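You operate a simulated robot arm through the tools that you are given. There is no shell and no other tool.

Carry out the task below with a simulated robot arm. There is one attempt and no reset: what you move stays moved.

JOB
Lay the white napkin on the mat and refill the holder with the yellow one.
Fine: raise the holder's arm first and lower it on the yellow napkin at the end.

It is judged by the outcome, as a careful person would: the job done as asked, and still so three seconds after it is handed in. It fails if anything else is knocked over, pushed out of place, dropped, spilled or broken. Flat cloth is picked up by pressing the open fingertips on it (5 to 10 N) and closing them slowly along it; thin cloth reads only 2 to 8 mm in the jaws.

ROBOT AND FRAMES
A 7-joint arm with a two-finger parallel gripper, fixed in place. Base frame: the origin is at the foot of the arm, x ahead of it, y to its left, z up; the work surface is at about z = 0.46. Lengths are in m, angles in rad, forces in N, time in s.
Its first joint turns from -2.601 to 2.601 rad. Payload 3.43 kg.
The TCP is the grasp point between the finger pads, 0.03 m short of the fingertips. In the tool frame z runs along the fingers and y along their closing line. The gripper opens to 0.094 m. The fingers are 0.028 m wide and 0.01 m thick; the gripper's body (0.05 by 0.096 m) begins 0.055 m behind the TCP.
Orientation is told as [roll, pitch, yaw] about the base's x, y, z axes, in that order, counted from this pose: with the fingers straight down and closing along the base's y, the tool's x points along the base's -x, its y along +y and its z along -z.

CONTROLS
- The arm moves only by the tool step_arm. Its argument "increments" is a list of rows, each a list of 7 numbers: the opening, from 0 (shut) to 1 (fully open), then the shift along the base's x, y, z in m, then the turn, a rotation vector about the base's x, y, z in rad. In form: [[hand, dx, dy, dz, ax, ay, az], ...]. A call has 1 to 20 rows; each row shifts and turns the commanded pose from where the row before left it. Rows are played at 5 a second. More than 0.05 m and 0.15 rad between two rows, or a gripper value outside its range, and nothing of the call is played. A pose out of reach is approached as far as the arm can. The call stops where the force on the tool passes 40 N (or 10 N more than at its start, if that is more) or the arm is blocked; 0.2 s more then pass. Each finger travels about 0.045 m/s and halts on what it meets, pressing with about 33 N; the grip force reading is that of the motor and also rises with nothing between the fingers. The clock runs only during rows and for 0.2 s after the last one: add rows that do not move to give the fingers time. The reply holds the time, the measured pose of the TCP, the force on the tool along the base axes, the opening and the grip force, in the units named above and with some noise, with the torque about the TCP (base axes, N m) and any sound that the robot's microphone picked up.
- Cameras (640 x 400 px; columns grow to the right, rows downward): "scene" is fixed at [0.4006, -0.6485, 1.3443]; the picture's right is [0.47, 0.88, 0.00], its down [-0.30, 0.16, -0.94] and it looks along [-0.83, 0.44, 0.34] (base axes); focal length 214 px, centre (320, 200). "wrist" rides on the gripper at [0.076, 0.014, -0.102] in the tool frame; the picture's right is [-0.18, 0.98, 0.00], its down [-0.75, -0.14, -0.64] and it looks along [-0.63, -0.12, 0.77] (tool axes); focal length 243 px, centre (320, 200). There is no depth. A picture from a camera that has moved, and an enlarged one, comes with that camera's place and axes in the base frame and with its lens.
- snapshot(camera): a new picture of that camera. It takes no simulated time.
- inspect(camera, box): a new picture of the part [left, top, right, bottom] of that camera's present view, enlarged. It takes no simulated time.
- sign_off(): hands the job in; it is judged then, once.

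Places have to be worked out from the pictures, the camera data and where the tool is seen. Open the gripper and draw the arm clear of the work before you hand the job in, unless the task says otherwise.

The tools are called after "Call:" as name(argument=value, ...) on one line, values as JSON. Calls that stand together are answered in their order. step_arm: Moves the arm, as the interface text tells. Its arguments: {"type":"object","properties":{"increments":{"type":"array"}},"required":["increments"]} The other tools are called the same way: snapshot (camera) takes a picture; inspect (camera, box) takes an enlarged picture of a part of a camera's view; sign_off () hands the job in.

At the start:

```text
clock: 0.0
ee_pos: [0.6221, -0.7676, 1.1199]
tool_rot: [0.001, 0.0, 0.0]
force: [-0.7, 0.6, -0.5]
moment: [-0.03, -0.01, 0.02]
opening: 0.094
gripper_force: 0.1
```

scene: 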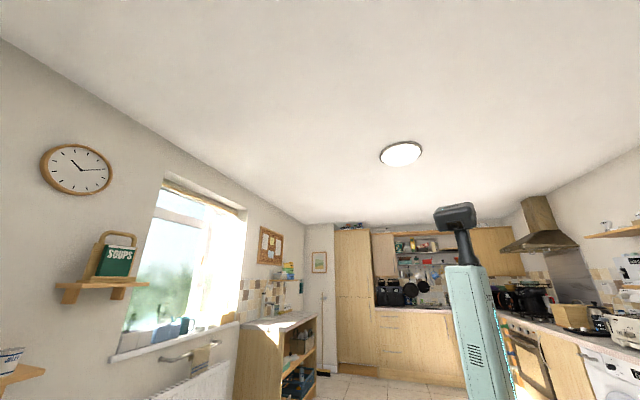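
wrist: 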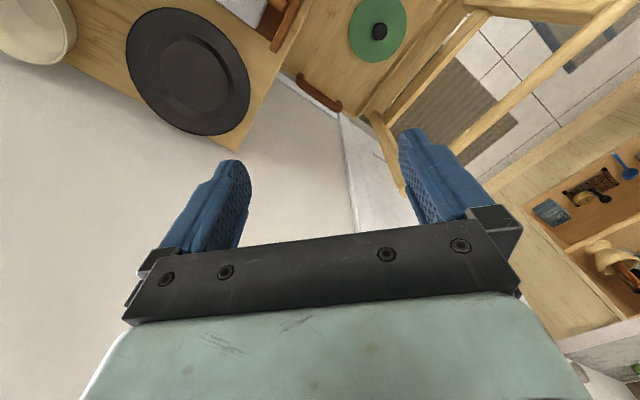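

The scene camera looks up toward the wall and doesn't show the work area, so the wrist camera will have to find things. I'll take fresh pictures with both to get the pose data.

Call:
snapshot(camera="wrist")

Call:
snapshot(camera="scene")

```text
taken
camera wrist: at [0.5465, -0.7533, 1.2232], right [0.18, 0.98, 0.0], down [0.75, -0.14, 0.64], along [0.63, -0.12, -0.77], focal length 243 px, centre (320, 200)
```

wrist: 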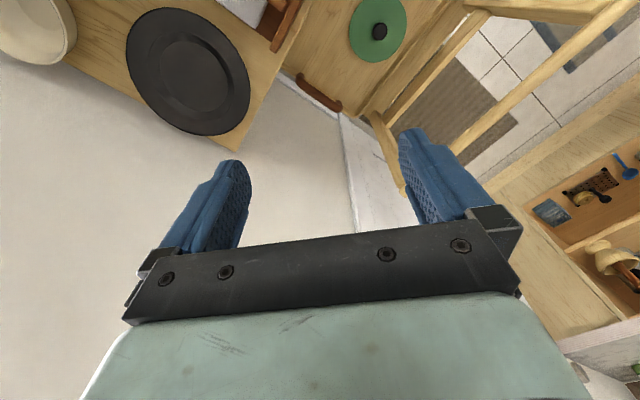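

```text
taken
```

scene: 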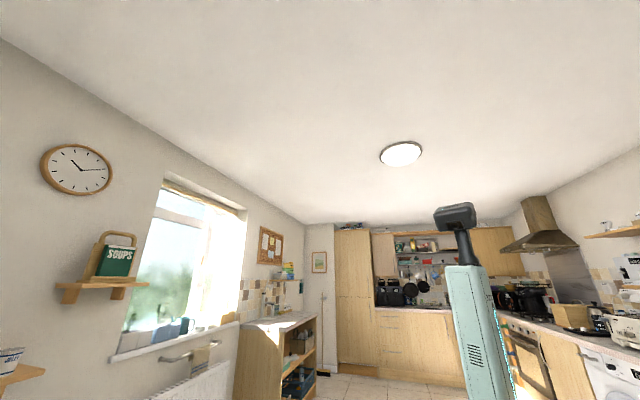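

The wrist camera sees a pale worktop with a black plate and other items on it, but no napkins yet. I'll turn the tool in place about the vertical, well above everything, to look around.

Call:
step_arm(increments=[[1, 0, 0, 0, 0, 0, 0.15], [1, 0, 0, 0, 0, 0, 0.15], [1, 0, 0, 0, 0, 0, 0.15], [1, 0, 0, 0, 0, 0, 0.15], [1, 0, 0, 0, 0, 0, 0.15], [1, 0, 0, 0, 0, 0, 0.15], [1, 0, 0, 0, 0, 0, 0.15], [1, 0, 0, 0, 0, 0, 0.15]])

Call:
snapshot(camera="wrist")

```text
clock: 1.8
ee_pos: [0.6227, -0.7668, 1.1207]
tool_rot: [0.001, 0.0, 1.204]
force: [0.8, 0.2, 0.1]
moment: [0.01, 0.01, 0.02]
opening: 0.0943
gripper_force: 0.0
```

```text
taken
camera wrist: at [0.5822, -0.8331, 1.2236], right [-0.85, 0.53, 0.0], down [0.4, 0.65, 0.64], along [0.34, 0.55, -0.77], focal length 243 px, centre (320, 200)
```

wrist: 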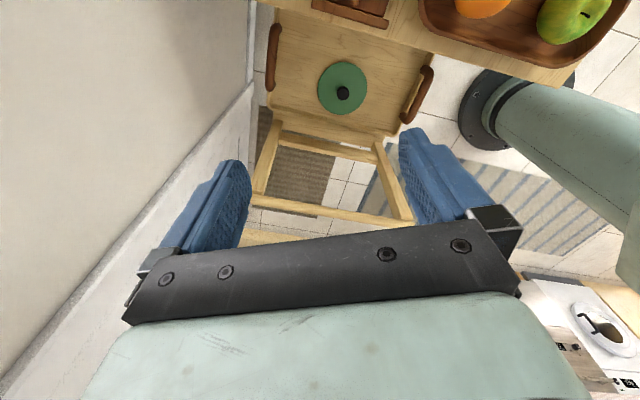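

The pale area is actually a wall. The table with the plate and fruit bowl lies on the -y side, behind the camera, so I'll turn the tool the other way to look toward -y.

Call:
step_arm(increments=[[1, 0, 0, 0, 0, 0, -0.15], [1, 0, 0, 0, 0, 0, -0.15], [1, 0, 0, 0, 0, 0, -0.15], [1, 0, 0, 0, 0, 0, -0.15], [1, 0, 0, 0, 0, 0, -0.15], [1, 0, 0, 0, 0, 0, -0.15], [1, 0, 0, 0, 0, 0, -0.15], [1, 0, 0, 0, 0, 0, -0.15], [1, 0, 0, 0, 0, 0, -0.15], [1, 0, 0, 0, 0, 0, -0.15], [1, 0, 0, 0, 0, 0, -0.15], [1, 0, 0, 0, 0, 0, -0.15], [1, 0, 0, 0, 0, 0, -0.15], [1, 0, 0, 0, 0, 0, -0.15], [1, 0, 0, 0, 0, 0, -0.15], [1, 0, 0, 0, 0, 0, -0.15], [1, 0, 0, 0, 0, 0, -0.15], [1, 0, 0, 0, 0, 0, -0.15]])

Call:
snapshot(camera="wrist")

```text
clock: 5.6
ee_pos: [0.6225, -0.7676, 1.1204]
tool_rot: [-0.001, 0.0, -1.501]
force: [-0.5, -0.4, -0.3]
moment: [0.02, -0.01, 0.02]
opening: 0.0939
gripper_force: 0.1
```

```text
taken
camera wrist: at [0.632, -0.6908, 1.2233], right [0.99, -0.12, 0.0], down [-0.09, -0.76, 0.64], along [-0.07, -0.64, -0.77], focal length 243 px, centre (320, 200)
```

wrist: 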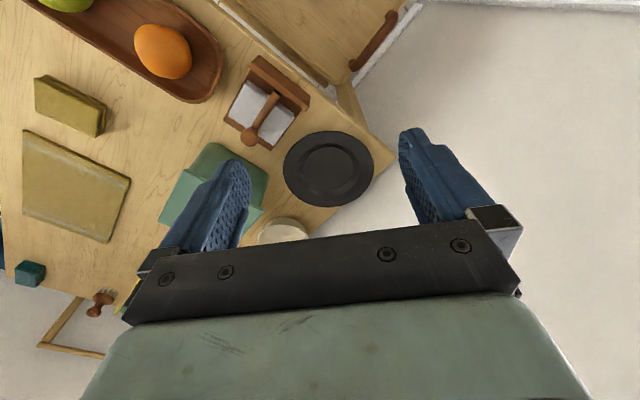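

The table is visible now: a wooden holder with a white napkin under a knobbed arm, a plate, a fruit bowl, a green block, and ochre items on the left. I'll move toward -x at this height for a better angle.

Call:
step_arm(increments=[[1, -0.045, 0.01, 0, 0, 0, 0], [1, -0.045, 0.01, 0, 0, 0, 0], [1, -0.045, 0.01, 0, 0, 0, 0], [1, -0.045, 0.01, 0, 0, 0, 0], [1, -0.045, 0.01, 0, 0, 0, 0], [1, -0.045, 0.01, 0, 0, 0, 0], [1, -0.045, 0.01, 0, 0, 0, 0], [1, -0.045, 0.01, 0, 0, 0, 0]])

Call:
snapshot(camera="wrist")

```text
clock: 7.4
ee_pos: [0.2637, -0.6866, 1.118]
tool_rot: [-0.001, -0.001, -1.499]
force: [0.0, -0.1, 0.2]
moment: [0.04, -0.01, -0.01]
opening: 0.0941
gripper_force: 0.1
```

```text
taken
camera wrist: at [0.273, -0.6101, 1.2219], right [0.99, -0.11, 0.0], down [-0.09, -0.76, 0.64], along [-0.07, -0.64, -0.77], focal length 243 px, centre (320, 200)
```

wrist: 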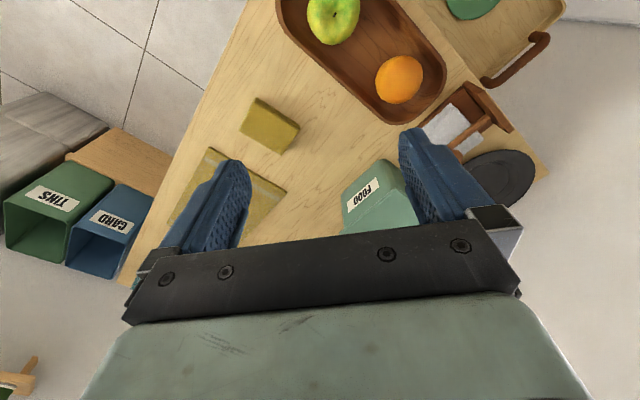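

Triangulating between the two views puts the tabletop near z≈0.74, not 0.46, so I'll go by the pictures and check by contact. I'll enlarge the table items to identify the napkins, the mat and the holder.

Call:
inspect(camera="wrist", box=[160, 80, 340, 240])

Call:
inspect(camera="wrist", box=[400, 60, 560, 220])

```text
2.50 times, centred on (250, 160) of wrist
camera zoom: at [0.273, -0.6101, 1.2219], right [0.99, -0.11, 0.0], down [-0.09, -0.76, 0.64], along [-0.07, -0.64, -0.77], focal length 606 px, centre (495, 300)
```

zoom: 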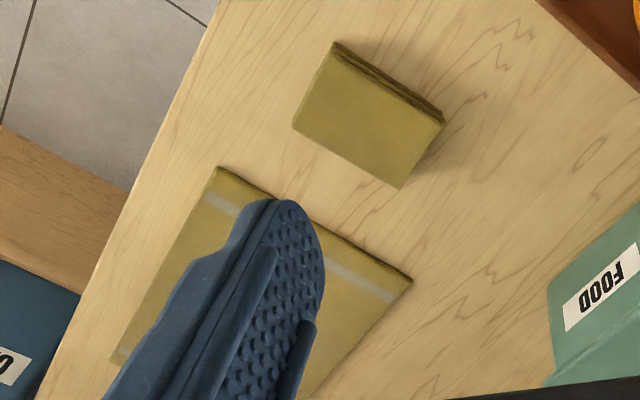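

```text
2.50 times, centred on (480, 140) of wrist
camera zoom: at [0.273, -0.6101, 1.2219], right [0.99, -0.11, 0.0], down [-0.09, -0.76, 0.64], along [-0.07, -0.64, -0.77], focal length 606 px, centre (-80, 350)
```

zoom: 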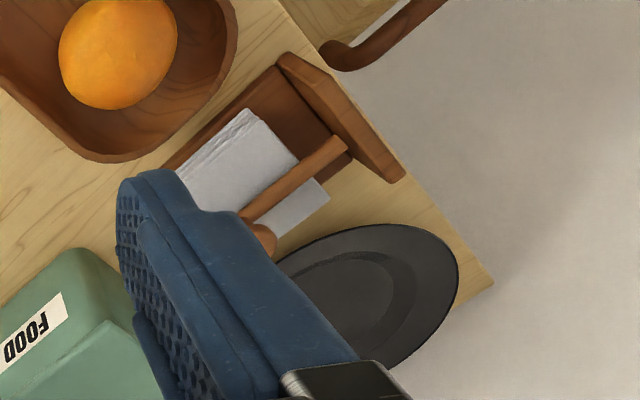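

The items are identified. The folded ochre stack near (0.15,-0.79) is the yellow napkin, the striped ochre sheet is the mat, and the white napkin sits in the holder near (0.50,-0.85) under the hinged, knobbed arm. I'll go closer above the holder to measure it.

Call:
step_arm(increments=[[1, 0.035, -0.02, -0.015, 0, 0, 0.08], [1, 0.035, -0.02, -0.015, 0, 0, 0.08], [1, 0.035, -0.02, -0.015, 0, 0, 0.08], [1, 0.035, -0.02, -0.015, 0, 0, 0.08], [1, 0.035, -0.02, -0.015, 0, 0, 0.08]])

Call:
snapshot(camera="wrist")

```text
clock: 8.6
ee_pos: [0.438, -0.7861, 1.0445]
tool_rot: [0.002, -0.001, -1.098]
force: [-0.3, 1.4, -0.4]
moment: [-0.03, -0.01, 0.02]
opening: 0.0942
gripper_force: 0.1
```

```text
taken
camera wrist: at [0.4162, -0.7126, 1.1473], right [0.96, 0.28, 0.0], down [0.22, -0.73, 0.64], along [0.18, -0.62, -0.77], focal length 243 px, centre (320, 200)
```

wrist: 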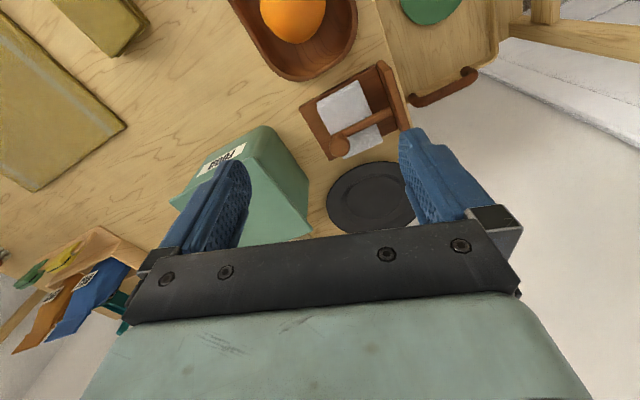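

Call:
inspect(camera="wrist", box=[280, 40, 440, 180])

```text
2.86 times, centred on (360, 110) of wrist
camera zoom: at [0.4162, -0.7126, 1.1473], right [0.96, 0.28, 0.0], down [0.22, -0.73, 0.64], along [0.18, -0.62, -0.77], focal length 693 px, centre (206, 457)
```

zoom: 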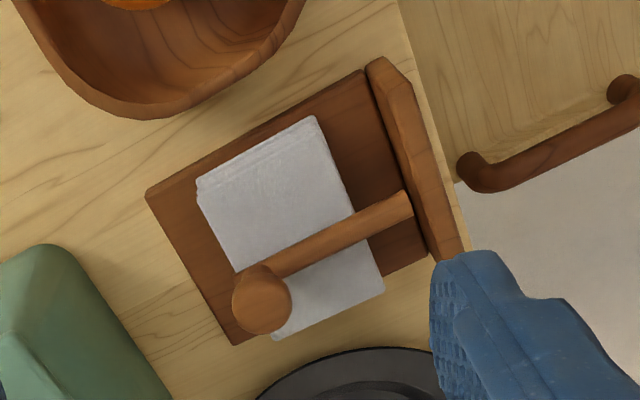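

The holder's base spans roughly (0.42,-0.86) to (0.59,-0.85). The back wall is on the +x+y side, and the arm runs from it toward (-x,-y) with the knob near (0.49,-0.87). I'll back off, turn to heading -45° and tilt the tool to see the holder from the side.

Call:
step_arm(increments=[[1, -0.02, 0.02, -0.008, 0, 0, 0.104], [1, -0.02, 0.02, -0.008, 0, 0, 0.104], [1, -0.02, 0.02, -0.008, 0, 0, 0.104], [1, -0.02, 0.02, -0.012, -0.0884, -0.0884, 0], [1, -0.02, 0.02, -0.012, -0.0884, -0.0884, 0], [1, -0.02, 0.02, -0.012, -0.0884, -0.0884, 0], [1, -0.02, 0.02, -0.012, -0.0884, -0.0884, 0]])

Call:
snapshot(camera="wrist")

```text
clock: 10.2
ee_pos: [0.2976, -0.6475, 0.9724]
tool_rot: [0.002, -0.5, -0.788]
force: [-0.4, 0.8, 0.8]
moment: [0.04, 0.01, 0.01]
opening: 0.0937
gripper_force: 0.1
```

```text
taken
camera wrist: at [0.2258, -0.5559, 1.026], right [0.81, 0.58, 0.09], down [0.15, -0.35, 0.93], along [0.57, -0.74, -0.37], focal length 243 px, centre (320, 200)
```

wrist: 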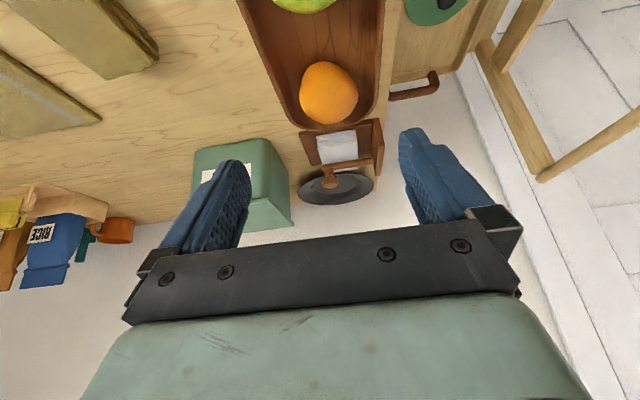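

Call:
inspect(camera="wrist", box=[280, 100, 400, 210])

```text
3.64 times, centred on (340, 155) of wrist
camera zoom: at [0.2258, -0.5559, 1.026], right [0.81, 0.58, 0.09], down [0.15, -0.35, 0.93], along [0.57, -0.74, -0.37], focal length 882 px, centre (247, 364)
```

zoom: 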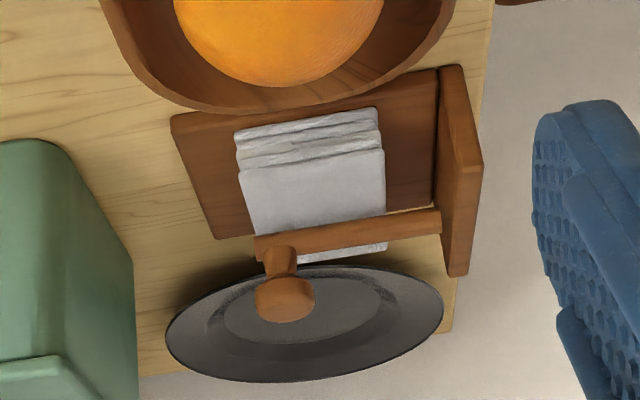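

The side view shows an upright mushroom knob at the free end of the arm. Triangulation puts its cap centre near (0.487,-0.859,0.836), and the hinge on the back wall near (0.546,-0.807,0.80). I'll straighten the tool, turn to yaw +45° so the fingers close along the hinge axis, and go above the knob.

Call:
step_arm(increments=[[1, 0, 0, 0.02, 0.0884, 0.0884, 0], [1, 0, 0, 0.02, 0.0884, 0.0884, 0], [1, 0, 0, 0.02, 0.0884, 0.0884, 0], [1, 0, 0, 0.02, 0.0884, 0.0884, 0], [1, 0.0172, -0.0192, -0.008, 0, 0, 0.143], [1, 0.0172, -0.0192, -0.008, 0, 0, 0.143], [1, 0.0172, -0.0192, -0.008, 0, 0, 0.143], [1, 0.0172, -0.0192, -0.008, 0, 0, 0.143], [1, 0.0172, -0.0192, -0.008, 0, 0, 0.143], [1, 0.0172, -0.0192, -0.008, 0, 0, 0.143], [1, 0.0172, -0.0192, -0.008, 0, 0, 0.143], [1, 0.0172, -0.0192, -0.008, 0, 0, 0.143], [1, 0.0172, -0.0192, -0.008, 0, 0, 0.143], [1, 0.0172, -0.0192, -0.008, 0, 0, 0.143], [1, 0.0172, -0.0192, -0.008, 0, 0, 0.143]])

Call:
snapshot(camera="wrist")

```text
clock: 13.4
ee_pos: [0.4865, -0.8582, 0.9635]
tool_rot: [0.0, 0.0, 0.786]
force: [0.6, 0.9, 0.0]
moment: [-0.01, 0.0, -0.01]
opening: 0.0939
gripper_force: 0.1
```

```text
taken
camera wrist: at [0.4224, -0.902, 1.0673], right [-0.57, 0.82, 0.0], down [0.63, 0.43, 0.64], along [0.53, 0.36, -0.77], focal length 243 px, centre (320, 200)
```

wrist: 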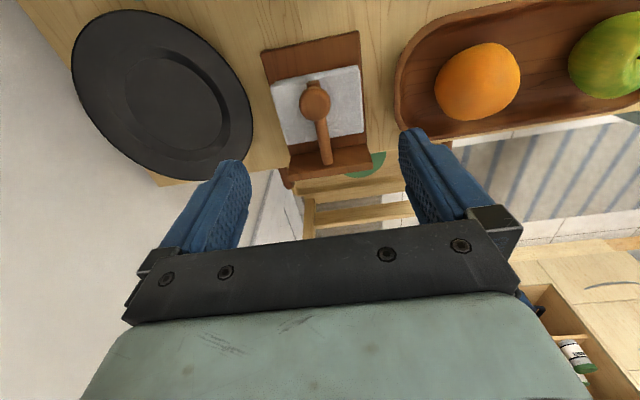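

The knob sits almost exactly on the tool axis, about 4 mm toward -e2 (e1 is the arm-to-wall direction (0.7,0.7), e2 is the hinge axis (-0.7,0.7)). I'll narrow the jaws to about 6 cm and descend to just above it.

Call:
step_arm(increments=[[0.64, 0.002, -0.003, -0.02, 0, 0, 0], [0.64, 0, 0, -0.02, 0, 0, 0], [0.64, 0, 0, -0.02, 0, 0, 0], [0.64, 0, 0, -0.02, 0, 0, 0]])

Call:
snapshot(camera="wrist")

```text
clock: 14.4
ee_pos: [0.4889, -0.8606, 0.8835]
tool_rot: [0.001, 0.0, 0.786]
force: [0.4, -0.6, 1.3]
moment: [0.02, -0.04, 0.01]
opening: 0.0602
gripper_force: 0.1
```

```text
taken
camera wrist: at [0.4254, -0.9044, 0.9868], right [-0.56, 0.83, 0.0], down [0.63, 0.43, 0.64], along [0.53, 0.36, -0.77], focal length 243 px, centre (320, 200)
```

wrist: 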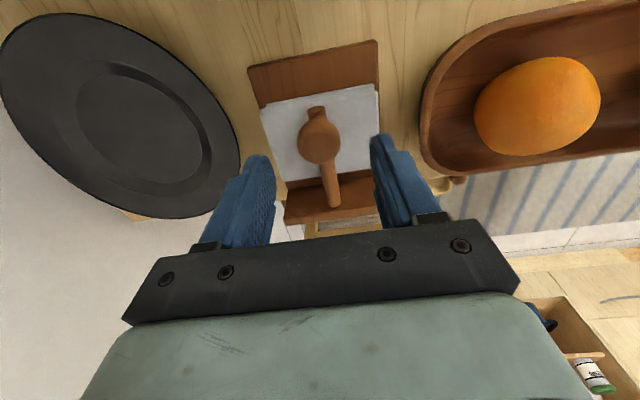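

The knob now reads as on the tool axis, with its cap at z≈0.83. I'll descend another 4.6 cm around it, with fingertips staying above the napkin, and check the force.

Call:
step_arm(increments=[[0.64, 0, 0, -0.016, 0, 0, 0], [0.64, 0, 0, -0.015, 0, 0, 0], [0.64, 0, 0, -0.015, 0, 0, 0], [0.64, 0, 0, 0, 0, 0, 0]])

Call:
snapshot(camera="wrist")

```text
clock: 15.4
ee_pos: [0.4884, -0.8618, 0.8375]
tool_rot: [0.0, 0.0, 0.785]
force: [-0.1, -0.1, 0.9]
moment: [-0.02, 0.02, 0.04]
opening: 0.0602
gripper_force: 0.1
```

```text
taken
camera wrist: at [0.4252, -0.9056, 0.9412], right [-0.56, 0.83, 0.0], down [0.63, 0.43, 0.64], along [0.53, 0.36, -0.77], focal length 243 px, centre (320, 200)
```

wrist: 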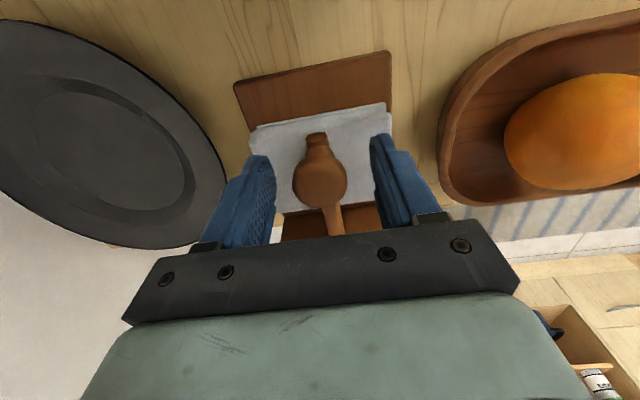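

The knob cap is centred between the fingers at TCP height. I'll close gently on it.

Call:
step_arm(increments=[[0.5, 0, 0, 0, 0, 0, 0], [0.4, 0, 0, 0, 0, 0, 0], [0.3, 0, 0, 0, 0, 0, 0], [0.2, 0, 0, 0, 0, 0, 0], [0.2, 0, 0, 0, 0, 0, 0], [0.2, 0, 0, 0, 0, 0, 0]])

Call:
snapshot(camera="wrist")

```text
clock: 16.8
ee_pos: [0.4874, -0.8615, 0.8384]
tool_rot: [-0.001, 0.0, 0.786]
force: [0.7, 0.0, 0.4]
moment: [0.03, -0.01, 0.01]
opening: 0.0289
gripper_force: 33.3
```

```text
taken
camera wrist: at [0.4253, -0.9056, 0.9414], right [-0.56, 0.83, 0.0], down [0.63, 0.43, 0.64], along [0.53, 0.36, -0.77], focal length 243 px, centre (320, 200)
```

wrist: 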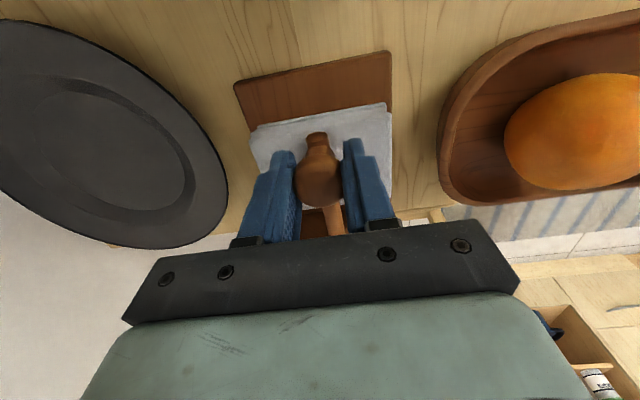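

The knob is gripped (0.029 m, 33 N). I'll start raising it along the arc about the hinge, with small steps at first and checking force.

Call:
step_arm(increments=[[0.2, 0.003, 0.003, 0.0078, 0, 0, 0], [0.2, 0.0035, 0.0035, 0.0073, 0, 0, 0], [0.2, 0.004, 0.004, 0.0068, 0, 0, 0]])

Call:
snapshot(camera="wrist")

```text
clock: 17.6
ee_pos: [0.4996, -0.8509, 0.8616]
tool_rot: [0.001, 0.001, 0.786]
force: [-0.4, 0.1, -5.0]
moment: [-0.32, 0.24, -0.03]
opening: 0.0289
gripper_force: 32.8
```

```text
taken
camera wrist: at [0.4357, -0.8954, 0.9641], right [-0.56, 0.83, 0.0], down [0.63, 0.43, 0.64], along [0.53, 0.36, -0.77], focal length 243 px, centre (320, 200)
```

wrist: 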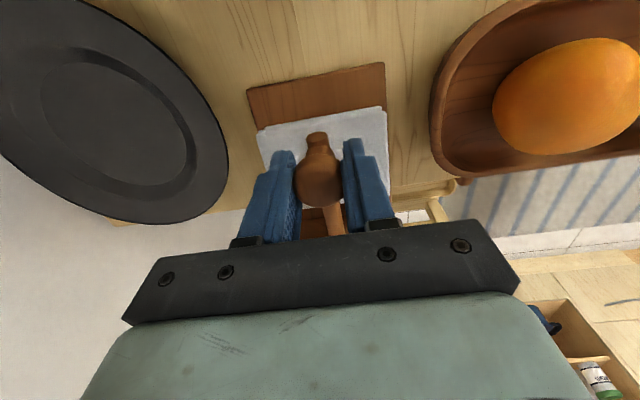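

The knob rose 2.3 cm without rotating in the grip, and a 5 N / 0.4 N·m load appeared. The arm may slide rather than hinge, or the holder may be moving. I'll stop and look closely before going on.

Call:
inspect(camera="wrist", box=[230, 50, 410, 245])

Call:
inspect(camera="wrist", box=[290, 180, 460, 250])

```text
2.05 times, centred on (320, 148) of wrist
camera zoom: at [0.4357, -0.8954, 0.9641], right [-0.56, 0.83, 0.0], down [0.63, 0.43, 0.64], along [0.53, 0.36, -0.77], focal length 498 px, centre (320, 308)
```

zoom: 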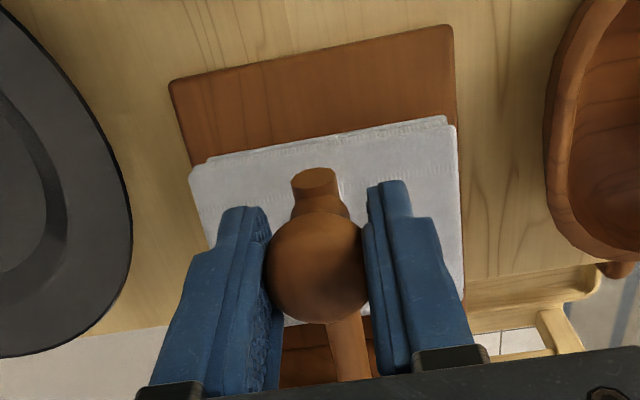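

```text
3.76 times, centred on (375, 215) of wrist
camera zoom: at [0.4357, -0.8954, 0.9641], right [-0.56, 0.83, 0.0], down [0.63, 0.43, 0.64], along [0.53, 0.36, -0.77], focal length 913 px, centre (113, 144)
```

zoom: 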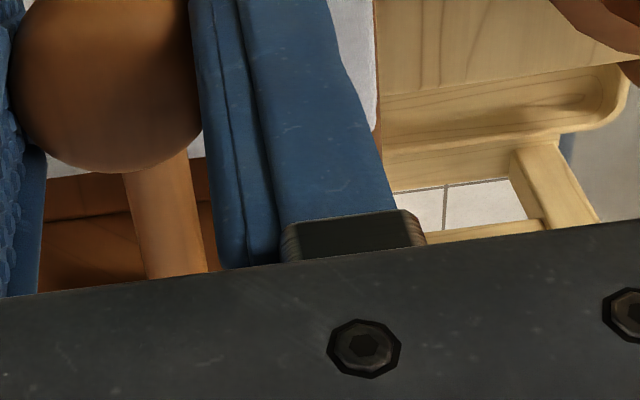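

The knob and bar stayed rigid in my grip, so the load came from tipping the wall end of the holder. The hinge turns more freely than the gripped knob does. I'll retrace the exact path to put the holder back down, then check it.

Call:
step_arm(increments=[[0.2, -0.004, -0.004, -0.0068, 0, 0, 0], [0.2, -0.0035, -0.0035, -0.0073, 0, 0, 0], [0.2, -0.003, -0.003, -0.0078, 0, 0, 0], [0.2, 0, 0, 0, 0, 0, 0]])

Call:
snapshot(camera="wrist")

```text
clock: 18.6
ee_pos: [0.4894, -0.8633, 0.8389]
tool_rot: [-0.001, 0.001, 0.785]
force: [-0.1, 1.2, -4.3]
moment: [-0.23, 0.23, 0.02]
opening: 0.029
gripper_force: 32.9
```

```text
taken
camera wrist: at [0.4251, -0.9066, 0.9421], right [-0.56, 0.83, 0.0], down [0.63, 0.43, 0.64], along [0.53, 0.36, -0.77], focal length 243 px, centre (320, 200)
```

wrist: 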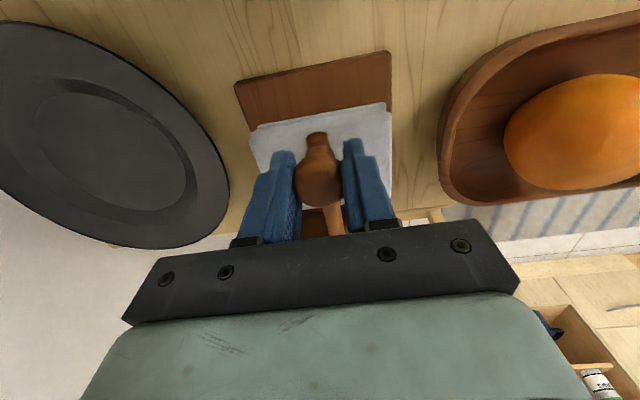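

The base edge is back at the same pixels as before the lift, but about 4 N still hangs on the tool, so the wall end may be a few mm up. I'll ease down a little at a time until the load vanishes.

Call:
step_arm(increments=[[0.2, 0, 0, -0.0015, 0, 0, 0], [0.2, 0, 0, 0, 0, 0, 0]])

Call:
inspect(camera="wrist", box=[220, 40, 420, 245])

```text
clock: 19.2
ee_pos: [0.4885, -0.8617, 0.8382]
tool_rot: [-0.002, 0.0, 0.783]
force: [1.9, -3.3, 6.8]
moment: [0.58, -0.13, -0.17]
opening: 0.0289
gripper_force: 32.7
```

```text
1.95 times, centred on (320, 142) of wrist
camera zoom: at [0.425, -0.9063, 0.9414], right [-0.56, 0.83, 0.0], down [0.63, 0.43, 0.64], along [0.53, 0.36, -0.77], focal length 473 px, centre (320, 312)
```

zoom: 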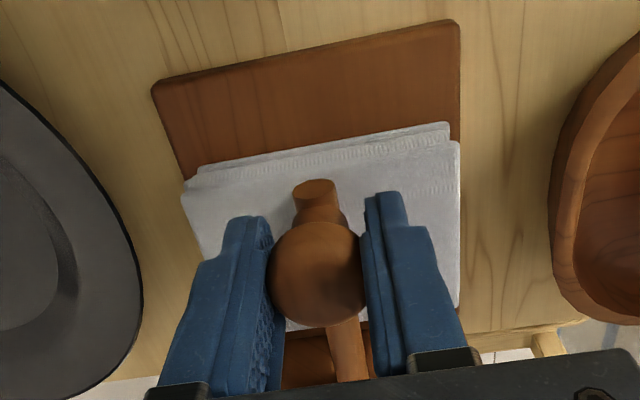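

The reading flipped to +7 N, so the holder is seated again, and the base matches its original place. Gripping and lifting would tip it, so I'll let go, back up and turn to yaw -45°. From there I can hook one finger under the knob cap from the free end and swing it up.

Call:
step_arm(increments=[[0.2, 0, 0, 0.0007, 0, 0, 0], [0.4, 0, 0, 0, 0, 0, 0], [0.64, 0, 0, 0, 0, 0, 0], [0.64, 0, 0, 0, 0, 0, 0], [0.64, 0, 0, 0.03, 0, 0, 0], [0.64, 0, 0, 0.04, 0, 0, 0], [0.64, 0, 0, 0.04, 0, 0, 0]])

Call:
snapshot(camera="wrist")

```text
clock: 20.8
ee_pos: [0.49, -0.8609, 0.9508]
tool_rot: [0.0, -0.001, 0.784]
force: [0.2, 0.3, -0.6]
moment: [0.0, 0.01, -0.01]
opening: 0.0603
gripper_force: 0.0
```

```text
taken
camera wrist: at [0.4262, -0.9058, 1.0536], right [-0.56, 0.83, 0.0], down [0.63, 0.43, 0.64], along [0.53, 0.36, -0.77], focal length 243 px, centre (320, 200)
```

wrist: 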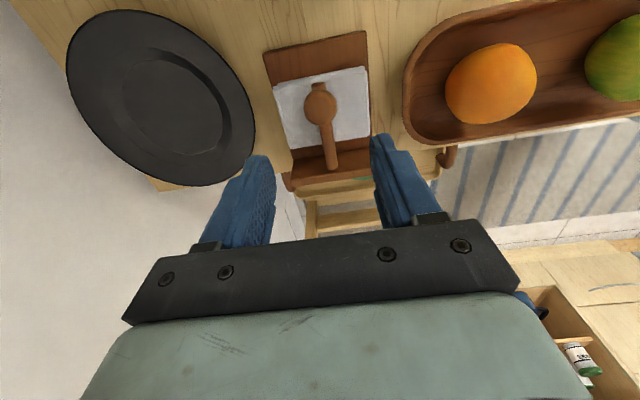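

The holder, napkin and knob look unchanged. I'll turn to yaw -45°, so the fingers close along the arm direction, and raise slightly.

Call:
step_arm(increments=[[0.53, 0, 0, 0.0, 0, 0, -0.1427], [0.53, 0, 0, 0.0, 0, 0, -0.1427], [0.53, 0, 0, 0, 0, 0, -0.1427], [0.53, 0, 0, 0, 0, 0, -0.1427], [0.53, 0, 0, 0, 0, 0, -0.1427], [0.53, 0, 0, 0, 0, 0, -0.1427], [0.53, 0, 0, 0, 0, 0, -0.1427], [0.53, 0, 0, 0, 0, 0, -0.1427], [0.53, 0, 0, 0, 0, 0, -0.1427], [0.53, 0, 0, 0, 0, 0, -0.1427], [0.53, 0, 0, 0, 0, 0, -0.1427]])

Call:
snapshot(camera="wrist")

```text
clock: 23.2
ee_pos: [0.4885, -0.8624, 0.9484]
tool_rot: [0.0, 0.0, -0.789]
force: [-0.1, -0.2, -0.7]
moment: [0.01, 0.01, 0.0]
opening: 0.0502
gripper_force: 0.3
```

```text
taken
camera wrist: at [0.4452, -0.7975, 1.0512], right [0.83, 0.56, 0.0], down [0.43, -0.63, 0.64], along [0.36, -0.53, -0.77], focal length 243 px, centre (320, 200)
```

wrist: 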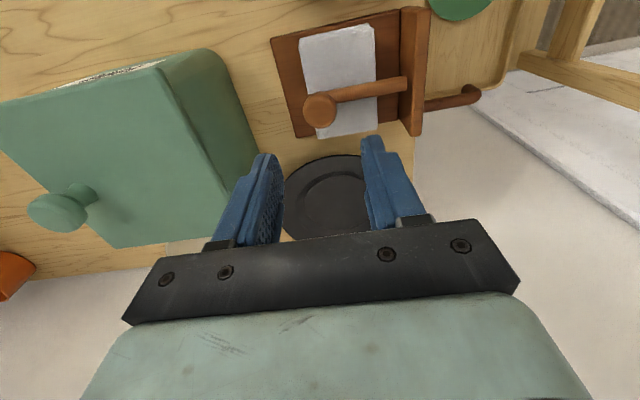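

The holder is undisturbed. I'll open the jaws to 9 cm, lean the hand 20° toward the free end, and shift so the outer finger clears the knob's free-end side. Then I'll check before descending.

Call:
step_arm(increments=[[0.95, 0.0022, 0.0022, 0, 0.0825, -0.0825, 0], [0.95, 0.0022, 0.0022, 0, 0.0825, -0.0825, 0], [0.95, 0.0022, 0.0022, 0, 0.0825, -0.0825, 0], [0.95, 0, 0, -0.02, 0, 0, 0], [0.95, 0, 0, -0.02, 0, 0, 0]])

Call:
snapshot(camera="wrist")

```text
clock: 24.4
ee_pos: [0.4951, -0.8537, 0.9101]
tool_rot: [0.349, 0.0, -0.784]
force: [0.0, 0.2, -0.6]
moment: [0.01, 0.0, 0.03]
opening: 0.0894
gripper_force: 0.0
```

```text
taken
camera wrist: at [0.4259, -0.8162, 1.0108], right [0.78, 0.52, 0.34], down [0.28, -0.78, 0.55], along [0.55, -0.34, -0.76], focal length 243 px, centre (320, 200)
```

wrist: 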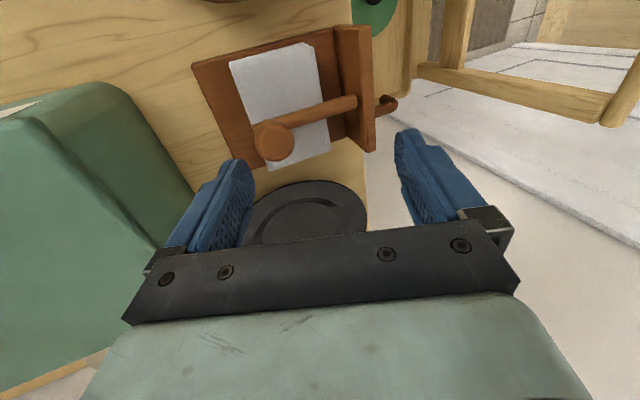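

The ray to the knob confirms it at about (0.487,-0.862,0.832). The left finger is on its free-end side and the hand clears the green caddy. I'll descend so the fingertip sits beside the knob's neck.

Call:
step_arm(increments=[[0.95, 0, 0, -0.016, 0, 0, 0], [0.95, 0, 0, -0.016, 0, 0, 0], [0.95, 0, 0, -0.015, 0, 0, 0]])

Call:
snapshot(camera="wrist")

Call:
inspect(camera="wrist", box=[180, 60, 380, 240])

```text
clock: 25.2
ee_pos: [0.4958, -0.8536, 0.8599]
tool_rot: [0.35, 0.0, -0.785]
force: [0.8, 1.1, -0.6]
moment: [0.02, -0.01, -0.01]
opening: 0.0893
gripper_force: 0.1
```

```text
taken
camera wrist: at [0.4265, -0.8163, 0.963], right [0.78, 0.52, 0.34], down [0.28, -0.78, 0.55], along [0.55, -0.34, -0.76], focal length 243 px, centre (320, 200)
```

wrist: 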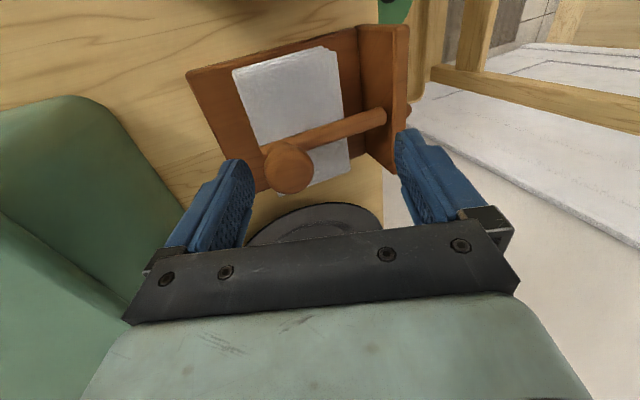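

```text
2.22 times, centred on (280, 150) of wrist
camera zoom: at [0.4265, -0.8163, 0.963], right [0.78, 0.52, 0.34], down [0.28, -0.78, 0.55], along [0.55, -0.34, -0.76], focal length 539 px, centre (409, 311)
```

zoom: 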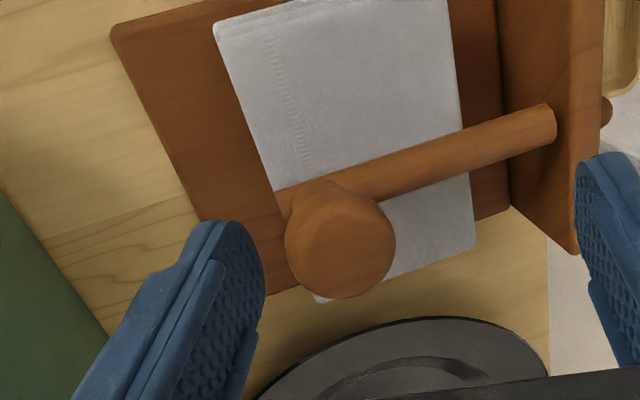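

The side view shows the ball knob (radius about 15 mm) on a round rod running into the wall, with my left fingertip about 1 cm short of its neck. I'll ease in along +e1 to touch it.

Call:
step_arm(increments=[[0.95, 0.0035, 0.0035, 0, 0, 0, 0], [0.95, 0.0028, 0.0028, 0, 0, 0, 0], [0.95, 0, 0, 0, 0, 0, 0]])

Call:
inspect(camera="wrist", box=[180, 60, 380, 240])

```text
clock: 26.0
ee_pos: [0.5017, -0.8487, 0.861]
tool_rot: [0.351, 0.001, -0.785]
force: [0.0, -0.3, 0.0]
moment: [0.02, -0.02, -0.02]
opening: 0.0893
gripper_force: 0.1
```

```text
2.22 times, centred on (280, 150) of wrist
camera zoom: at [0.4327, -0.8105, 0.9633], right [0.78, 0.52, 0.34], down [0.28, -0.78, 0.55], along [0.55, -0.34, -0.76], focal length 539 px, centre (409, 311)
```

zoom: 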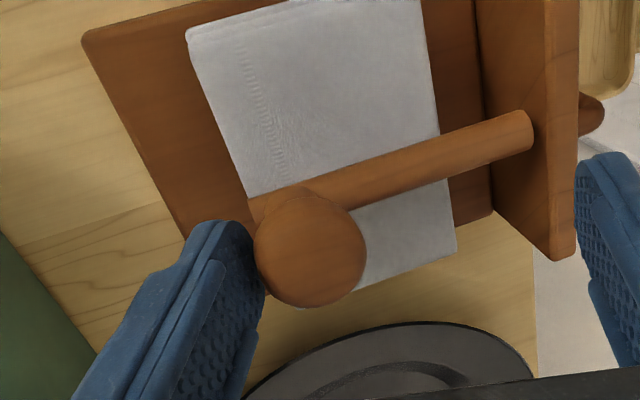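

The finger is nearly touching the neck and there is still no force. I'll nudge in another 3 mm, then take the first small steps up along the arc.

Call:
step_arm(increments=[[0.95, 0.0021, 0.0021, 0, 0, 0, 0], [0.95, 0.0016, 0.0016, 0.0047, 0, 0, 0], [0.95, 0.0016, 0.0016, 0.0047, 0, 0, 0]])

Call:
inspect(camera="wrist", box=[180, 60, 380, 240])

```text
clock: 26.8
ee_pos: [0.5072, -0.8427, 0.8722]
tool_rot: [0.348, 0.001, -0.785]
force: [-1.5, -2.6, 0.1]
moment: [-0.1, 0.08, -0.01]
opening: 0.091
gripper_force: 1.0
```

```text
2.22 times, centred on (280, 150) of wrist
camera zoom: at [0.4375, -0.8049, 0.973], right [0.78, 0.52, 0.34], down [0.28, -0.78, 0.56], along [0.55, -0.34, -0.76], focal length 539 px, centre (409, 311)
```

zoom: 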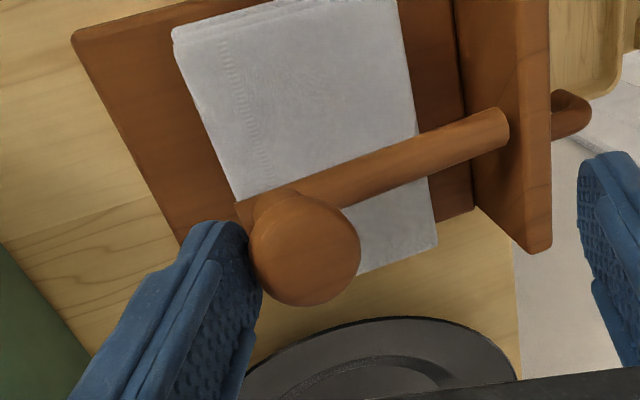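

There is light contact of about 3 N along the arm and the knob has begun to lift. I'll continue along the arc.

Call:
step_arm(increments=[[0.95, 0.0022, 0.0022, 0.0091, 0, 0, 0], [0.95, 0.0028, 0.0028, 0.0088, 0, 0, 0]])

Call:
inspect(camera="wrist", box=[180, 60, 380, 240])

```text
clock: 27.4
ee_pos: [0.5125, -0.8384, 0.8893]
tool_rot: [0.35, 0.001, -0.786]
force: [-0.6, 0.1, -1.2]
moment: [0.04, -0.01, 0.0]
opening: 0.0893
gripper_force: 0.4
```

```text
2.22 times, centred on (280, 150) of wrist
camera zoom: at [0.4432, -0.7995, 0.9904], right [0.78, 0.52, 0.34], down [0.28, -0.78, 0.55], along [0.55, -0.34, -0.76], focal length 539 px, centre (409, 311)
```

zoom: 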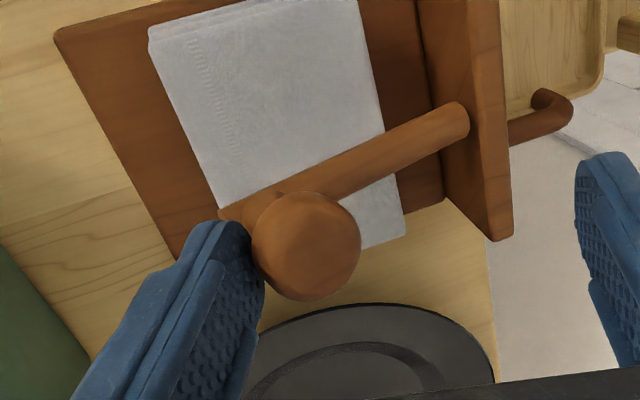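

The rod is swinging up with the knob riding on my finger, with near-zero load on the holder. I'll continue along the arc.

Call:
step_arm(increments=[[0.95, 0.0036, 0.0036, 0.0084, 0, 0, 0], [0.95, 0.0042, 0.0042, 0.0078, 0, 0, 0], [0.95, 0.0047, 0.0047, 0.0072, 0, 0, 0]])

Call:
inspect(camera="wrist", box=[180, 60, 380, 240])

```text
clock: 28.2
ee_pos: [0.5252, -0.8252, 0.9128]
tool_rot: [0.351, 0.001, -0.785]
force: [-0.5, -0.8, -0.3]
moment: [-0.03, 0.03, -0.01]
opening: 0.0896
gripper_force: 0.2
```

```text
2.22 times, centred on (280, 150) of wrist
camera zoom: at [0.4559, -0.788, 1.0139], right [0.78, 0.52, 0.34], down [0.28, -0.78, 0.55], along [0.55, -0.34, -0.76], focal length 539 px, centre (409, 311)
```

zoom: 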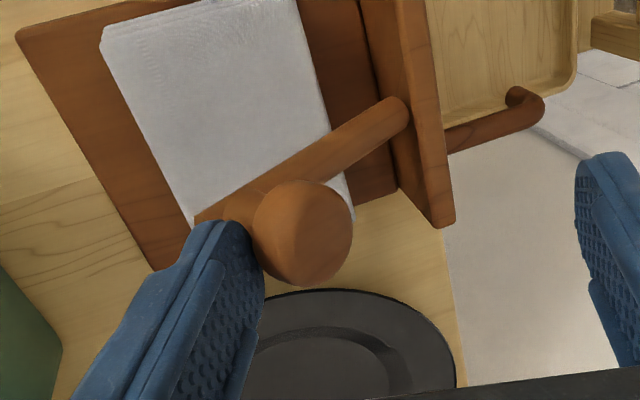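

This is going smoothly, with the arm at about 35° and negligible force. I'll continue.

Call:
step_arm(increments=[[0.95, 0.0052, 0.0052, 0.0065, 0, 0, 0], [0.95, 0.0056, 0.0056, 0.0058, 0, 0, 0], [0.95, 0.006, 0.006, 0.005, 0, 0, 0]])

Call:
inspect(camera="wrist", box=[180, 60, 380, 240])

```text
clock: 29.0
ee_pos: [0.542, -0.8085, 0.9293]
tool_rot: [0.351, -0.003, -0.786]
force: [-0.8, -0.4, 0.0]
moment: [-0.03, 0.0, 0.0]
opening: 0.0893
gripper_force: 0.2
```

```text
2.22 times, centred on (280, 150) of wrist
camera zoom: at [0.4734, -0.7708, 1.0313], right [0.78, 0.52, 0.34], down [0.28, -0.78, 0.55], along [0.55, -0.34, -0.76], focal length 539 px, centre (409, 311)
```

zoom: 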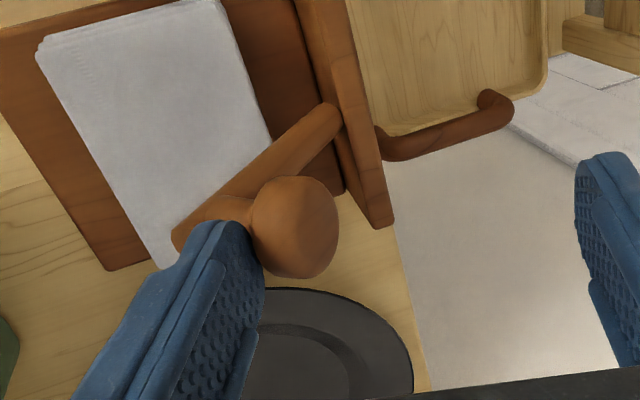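

The arm is now at about 50–55° with force near zero. I'll continue toward vertical with the finger in the slot between the knob and the rod end.

Call:
step_arm(increments=[[0.95, 0.0063, 0.0063, 0.0041, 0, 0, 0], [0.95, 0.0065, 0.0065, 0.0033, 0, 0, 0], [0.95, 0.0066, 0.0066, 0.0023, 0, 0, 0]])

Call:
inspect(camera="wrist", box=[180, 60, 380, 240])

```text
clock: 29.8
ee_pos: [0.5598, -0.7885, 0.9383]
tool_rot: [0.351, -0.003, -0.786]
force: [-0.5, 0.6, -0.5]
moment: [0.01, -0.04, 0.02]
opening: 0.0892
gripper_force: 0.0
```

```text
2.22 times, centred on (280, 150) of wrist
camera zoom: at [0.4917, -0.751, 1.0405], right [0.78, 0.52, 0.34], down [0.28, -0.78, 0.55], along [0.55, -0.34, -0.76], focal length 539 px, centre (409, 311)
```

zoom: 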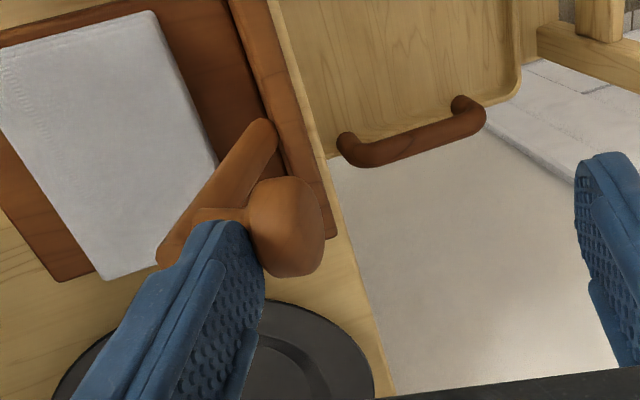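

The arm is at about 70°. Before it passes top dead centre I'll narrow the jaws while keeping the pushing finger in place, so the other finger can catch the knob rather than let it flop over.

Call:
step_arm(increments=[[0.85, -0.0029, -0.0029, -0.0016, 0, 0, 0], [0.75, -0.003, -0.003, -0.0016, 0, 0, 0], [0.65, -0.003, -0.003, -0.0016, 0, 0, 0], [0.55, -0.003, -0.003, -0.0016, 0, 0, 0]])

Call:
snapshot(camera="wrist")

```text
clock: 30.8
ee_pos: [0.549, -0.8005, 0.9341]
tool_rot: [0.351, 0.0, -0.785]
force: [0.1, -0.1, 0.8]
moment: [-0.01, 0.01, 0.05]
opening: 0.0521
gripper_force: 0.1
```

```text
taken
camera wrist: at [0.4799, -0.762, 1.0347], right [0.78, 0.52, 0.34], down [0.28, -0.78, 0.55], along [0.55, -0.34, -0.76], focal length 243 px, centre (320, 200)
```

wrist: 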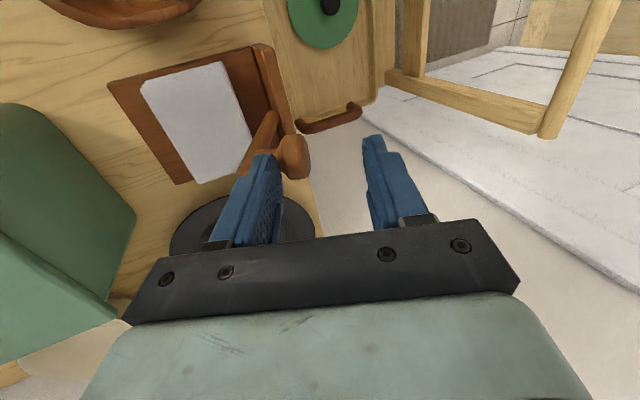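

The hold stayed in place with the jaws at 5.2 cm. I'll continue pushing the arm past vertical.

Call:
step_arm(increments=[[0.55, 0.0068, 0.0068, 0.0014, 0, 0, 0], [0.55, 0.0068, 0.0068, 0.0004, 0, 0, 0], [0.55, 0.0068, 0.0068, -0.0005, 0, 0, 0]])

Call:
inspect(camera="wrist", box=[180, 60, 420, 240])

```text
clock: 31.6
ee_pos: [0.5691, -0.7821, 0.9335]
tool_rot: [0.349, 0.0, -0.788]
force: [-0.6, 0.1, 0.3]
moment: [-0.02, 0.03, 0.01]
opening: 0.0518
gripper_force: 0.1
```

```text
2.22 times, centred on (300, 150) of wrist
camera zoom: at [0.4995, -0.7433, 1.0353], right [0.78, 0.52, 0.34], down [0.28, -0.78, 0.55], along [0.55, -0.34, -0.76], focal length 539 px, centre (364, 311)
```

zoom: 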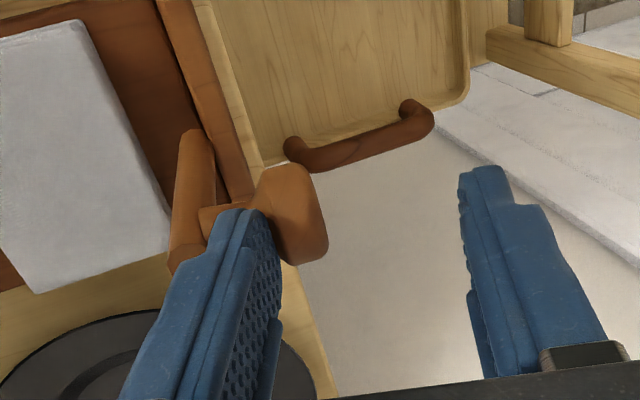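

The arm is close to vertical. I'll push a bit further so it leans past top dead centre.

Call:
step_arm(increments=[[0.55, 0.0066, 0.0066, -0.0015, 0, 0, 0], [0.55, 0.0064, 0.0064, -0.0024, 0, 0, 0], [0.55, 0, 0, 0, 0, 0, 0]])

Call:
inspect(camera="wrist", box=[180, 60, 420, 240])

```text
clock: 32.4
ee_pos: [0.5822, -0.7695, 0.9302]
tool_rot: [0.351, -0.001, -0.784]
force: [-0.4, -0.1, 3.9]
moment: [-0.09, 0.11, 0.0]
opening: 0.0516
gripper_force: 0.1
```

```text
2.22 times, centred on (300, 150) of wrist
camera zoom: at [0.5129, -0.7306, 1.0322], right [0.78, 0.52, 0.34], down [0.28, -0.78, 0.55], along [0.55, -0.34, -0.76], focal length 539 px, centre (364, 311)
```

zoom: 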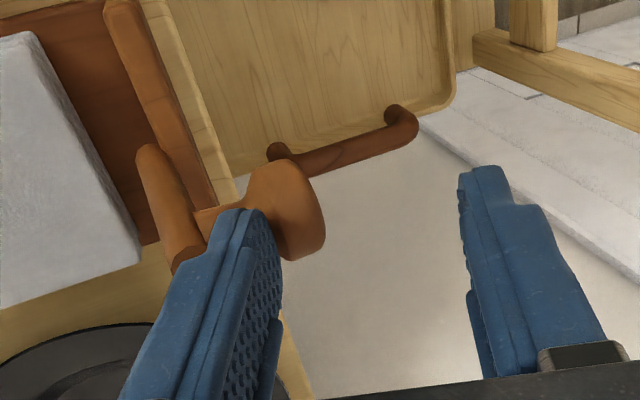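

A small upward push (3.9 N) means my fingertip is resting on the post. I'll raise 3 mm and push on along +e1 without descending.

Call:
step_arm(increments=[[0.55, 0.002, 0.002, 0.003, 0, 0, 0], [0.55, 0.004, 0.004, 0, 0, 0, 0], [0.55, 0, 0, 0, 0, 0, 0]])

Call:
inspect(camera="wrist", box=[180, 60, 420, 240])

```text
clock: 33.2
ee_pos: [0.5882, -0.7622, 0.9341]
tool_rot: [0.35, 0.0, -0.785]
force: [-1.0, -1.7, -0.8]
moment: [-0.02, 0.03, -0.02]
opening: 0.0531
gripper_force: 1.1
```

```text
2.22 times, centred on (300, 150) of wrist
camera zoom: at [0.5186, -0.7241, 1.0353], right [0.78, 0.52, 0.34], down [0.28, -0.78, 0.55], along [0.55, -0.34, -0.76], focal length 539 px, centre (364, 311)
```

zoom: 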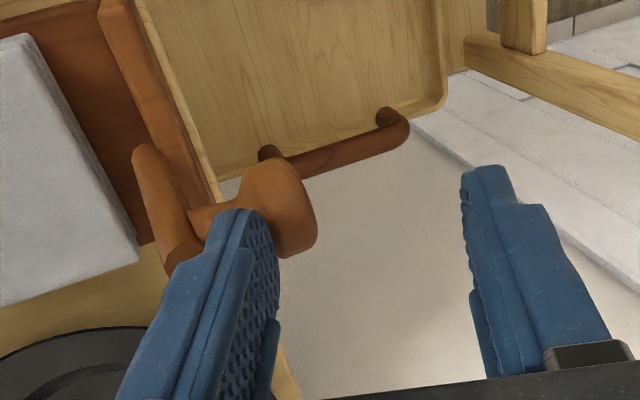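

About 2 N of resistance and no more rotation suggest the arm has reached its stop just past vertical. I'll back off 3 mm to see whether it stays up by itself.

Call:
step_arm(increments=[[0.55, -0.002, -0.002, 0, 0, 0, 0], [0.55, -0.001, -0.001, 0, 0, 0, 0], [0.55, 0, 0, 0, 0, 0, 0], [0.55, 0, 0, 0, 0, 0, 0]])

Call:
inspect(camera="wrist", box=[180, 60, 420, 240])

```text
clock: 34.2
ee_pos: [0.5838, -0.7652, 0.9321]
tool_rot: [0.351, 0.0, -0.786]
force: [0.4, -0.4, 0.4]
moment: [0.0, 0.02, -0.02]
opening: 0.0517
gripper_force: 0.0
```

```text
2.22 times, centred on (300, 150) of wrist
camera zoom: at [0.5158, -0.7273, 1.0353], right [0.78, 0.52, 0.34], down [0.28, -0.78, 0.55], along [0.55, -0.34, -0.76], focal length 539 px, centre (364, 311)
```

zoom: 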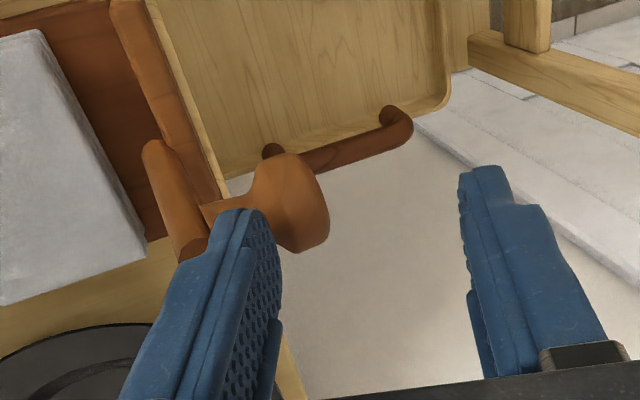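

The knob stayed where it was when the finger backed off, so the arm rests by itself past vertical. I'll withdraw the finger along its own axis, slowly.

Call:
step_arm(increments=[[0.55, -0.0024, -0.0024, 0.0095, 0, 0, 0], [0.55, -0.0024, -0.0024, 0.0095, 0, 0, 0], [0.55, -0.0024, -0.0024, 0.0095, 0, 0, 0], [0.55, -0.0024, -0.0024, 0.0095, 0, 0, 0], [0.55, -0.005, -0.005, 0.019, 0, 0, 0], [0.55, -0.005, -0.005, 0.03, 0, 0, 0]])

Call:
snapshot(camera="wrist")

```text
clock: 35.6
ee_pos: [0.566, -0.783, 1.0201]
tool_rot: [0.351, 0.0, -0.786]
force: [-0.5, -0.1, 0.4]
moment: [0.0, -0.02, 0.02]
opening: 0.0517
gripper_force: 0.0
```

```text
taken
camera wrist: at [0.497, -0.7449, 1.1222], right [0.78, 0.52, 0.34], down [0.28, -0.78, 0.55], along [0.55, -0.34, -0.76], focal length 243 px, centre (320, 200)
```

wrist: 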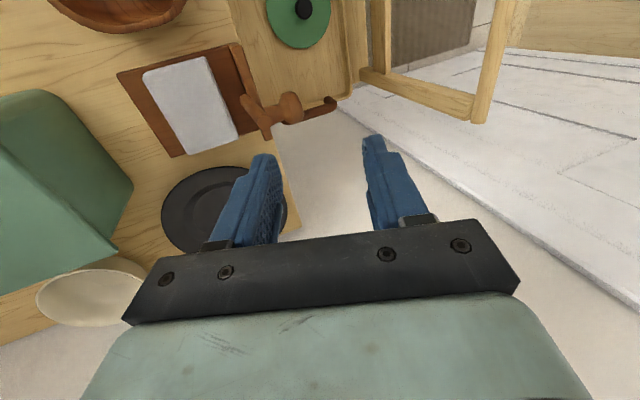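

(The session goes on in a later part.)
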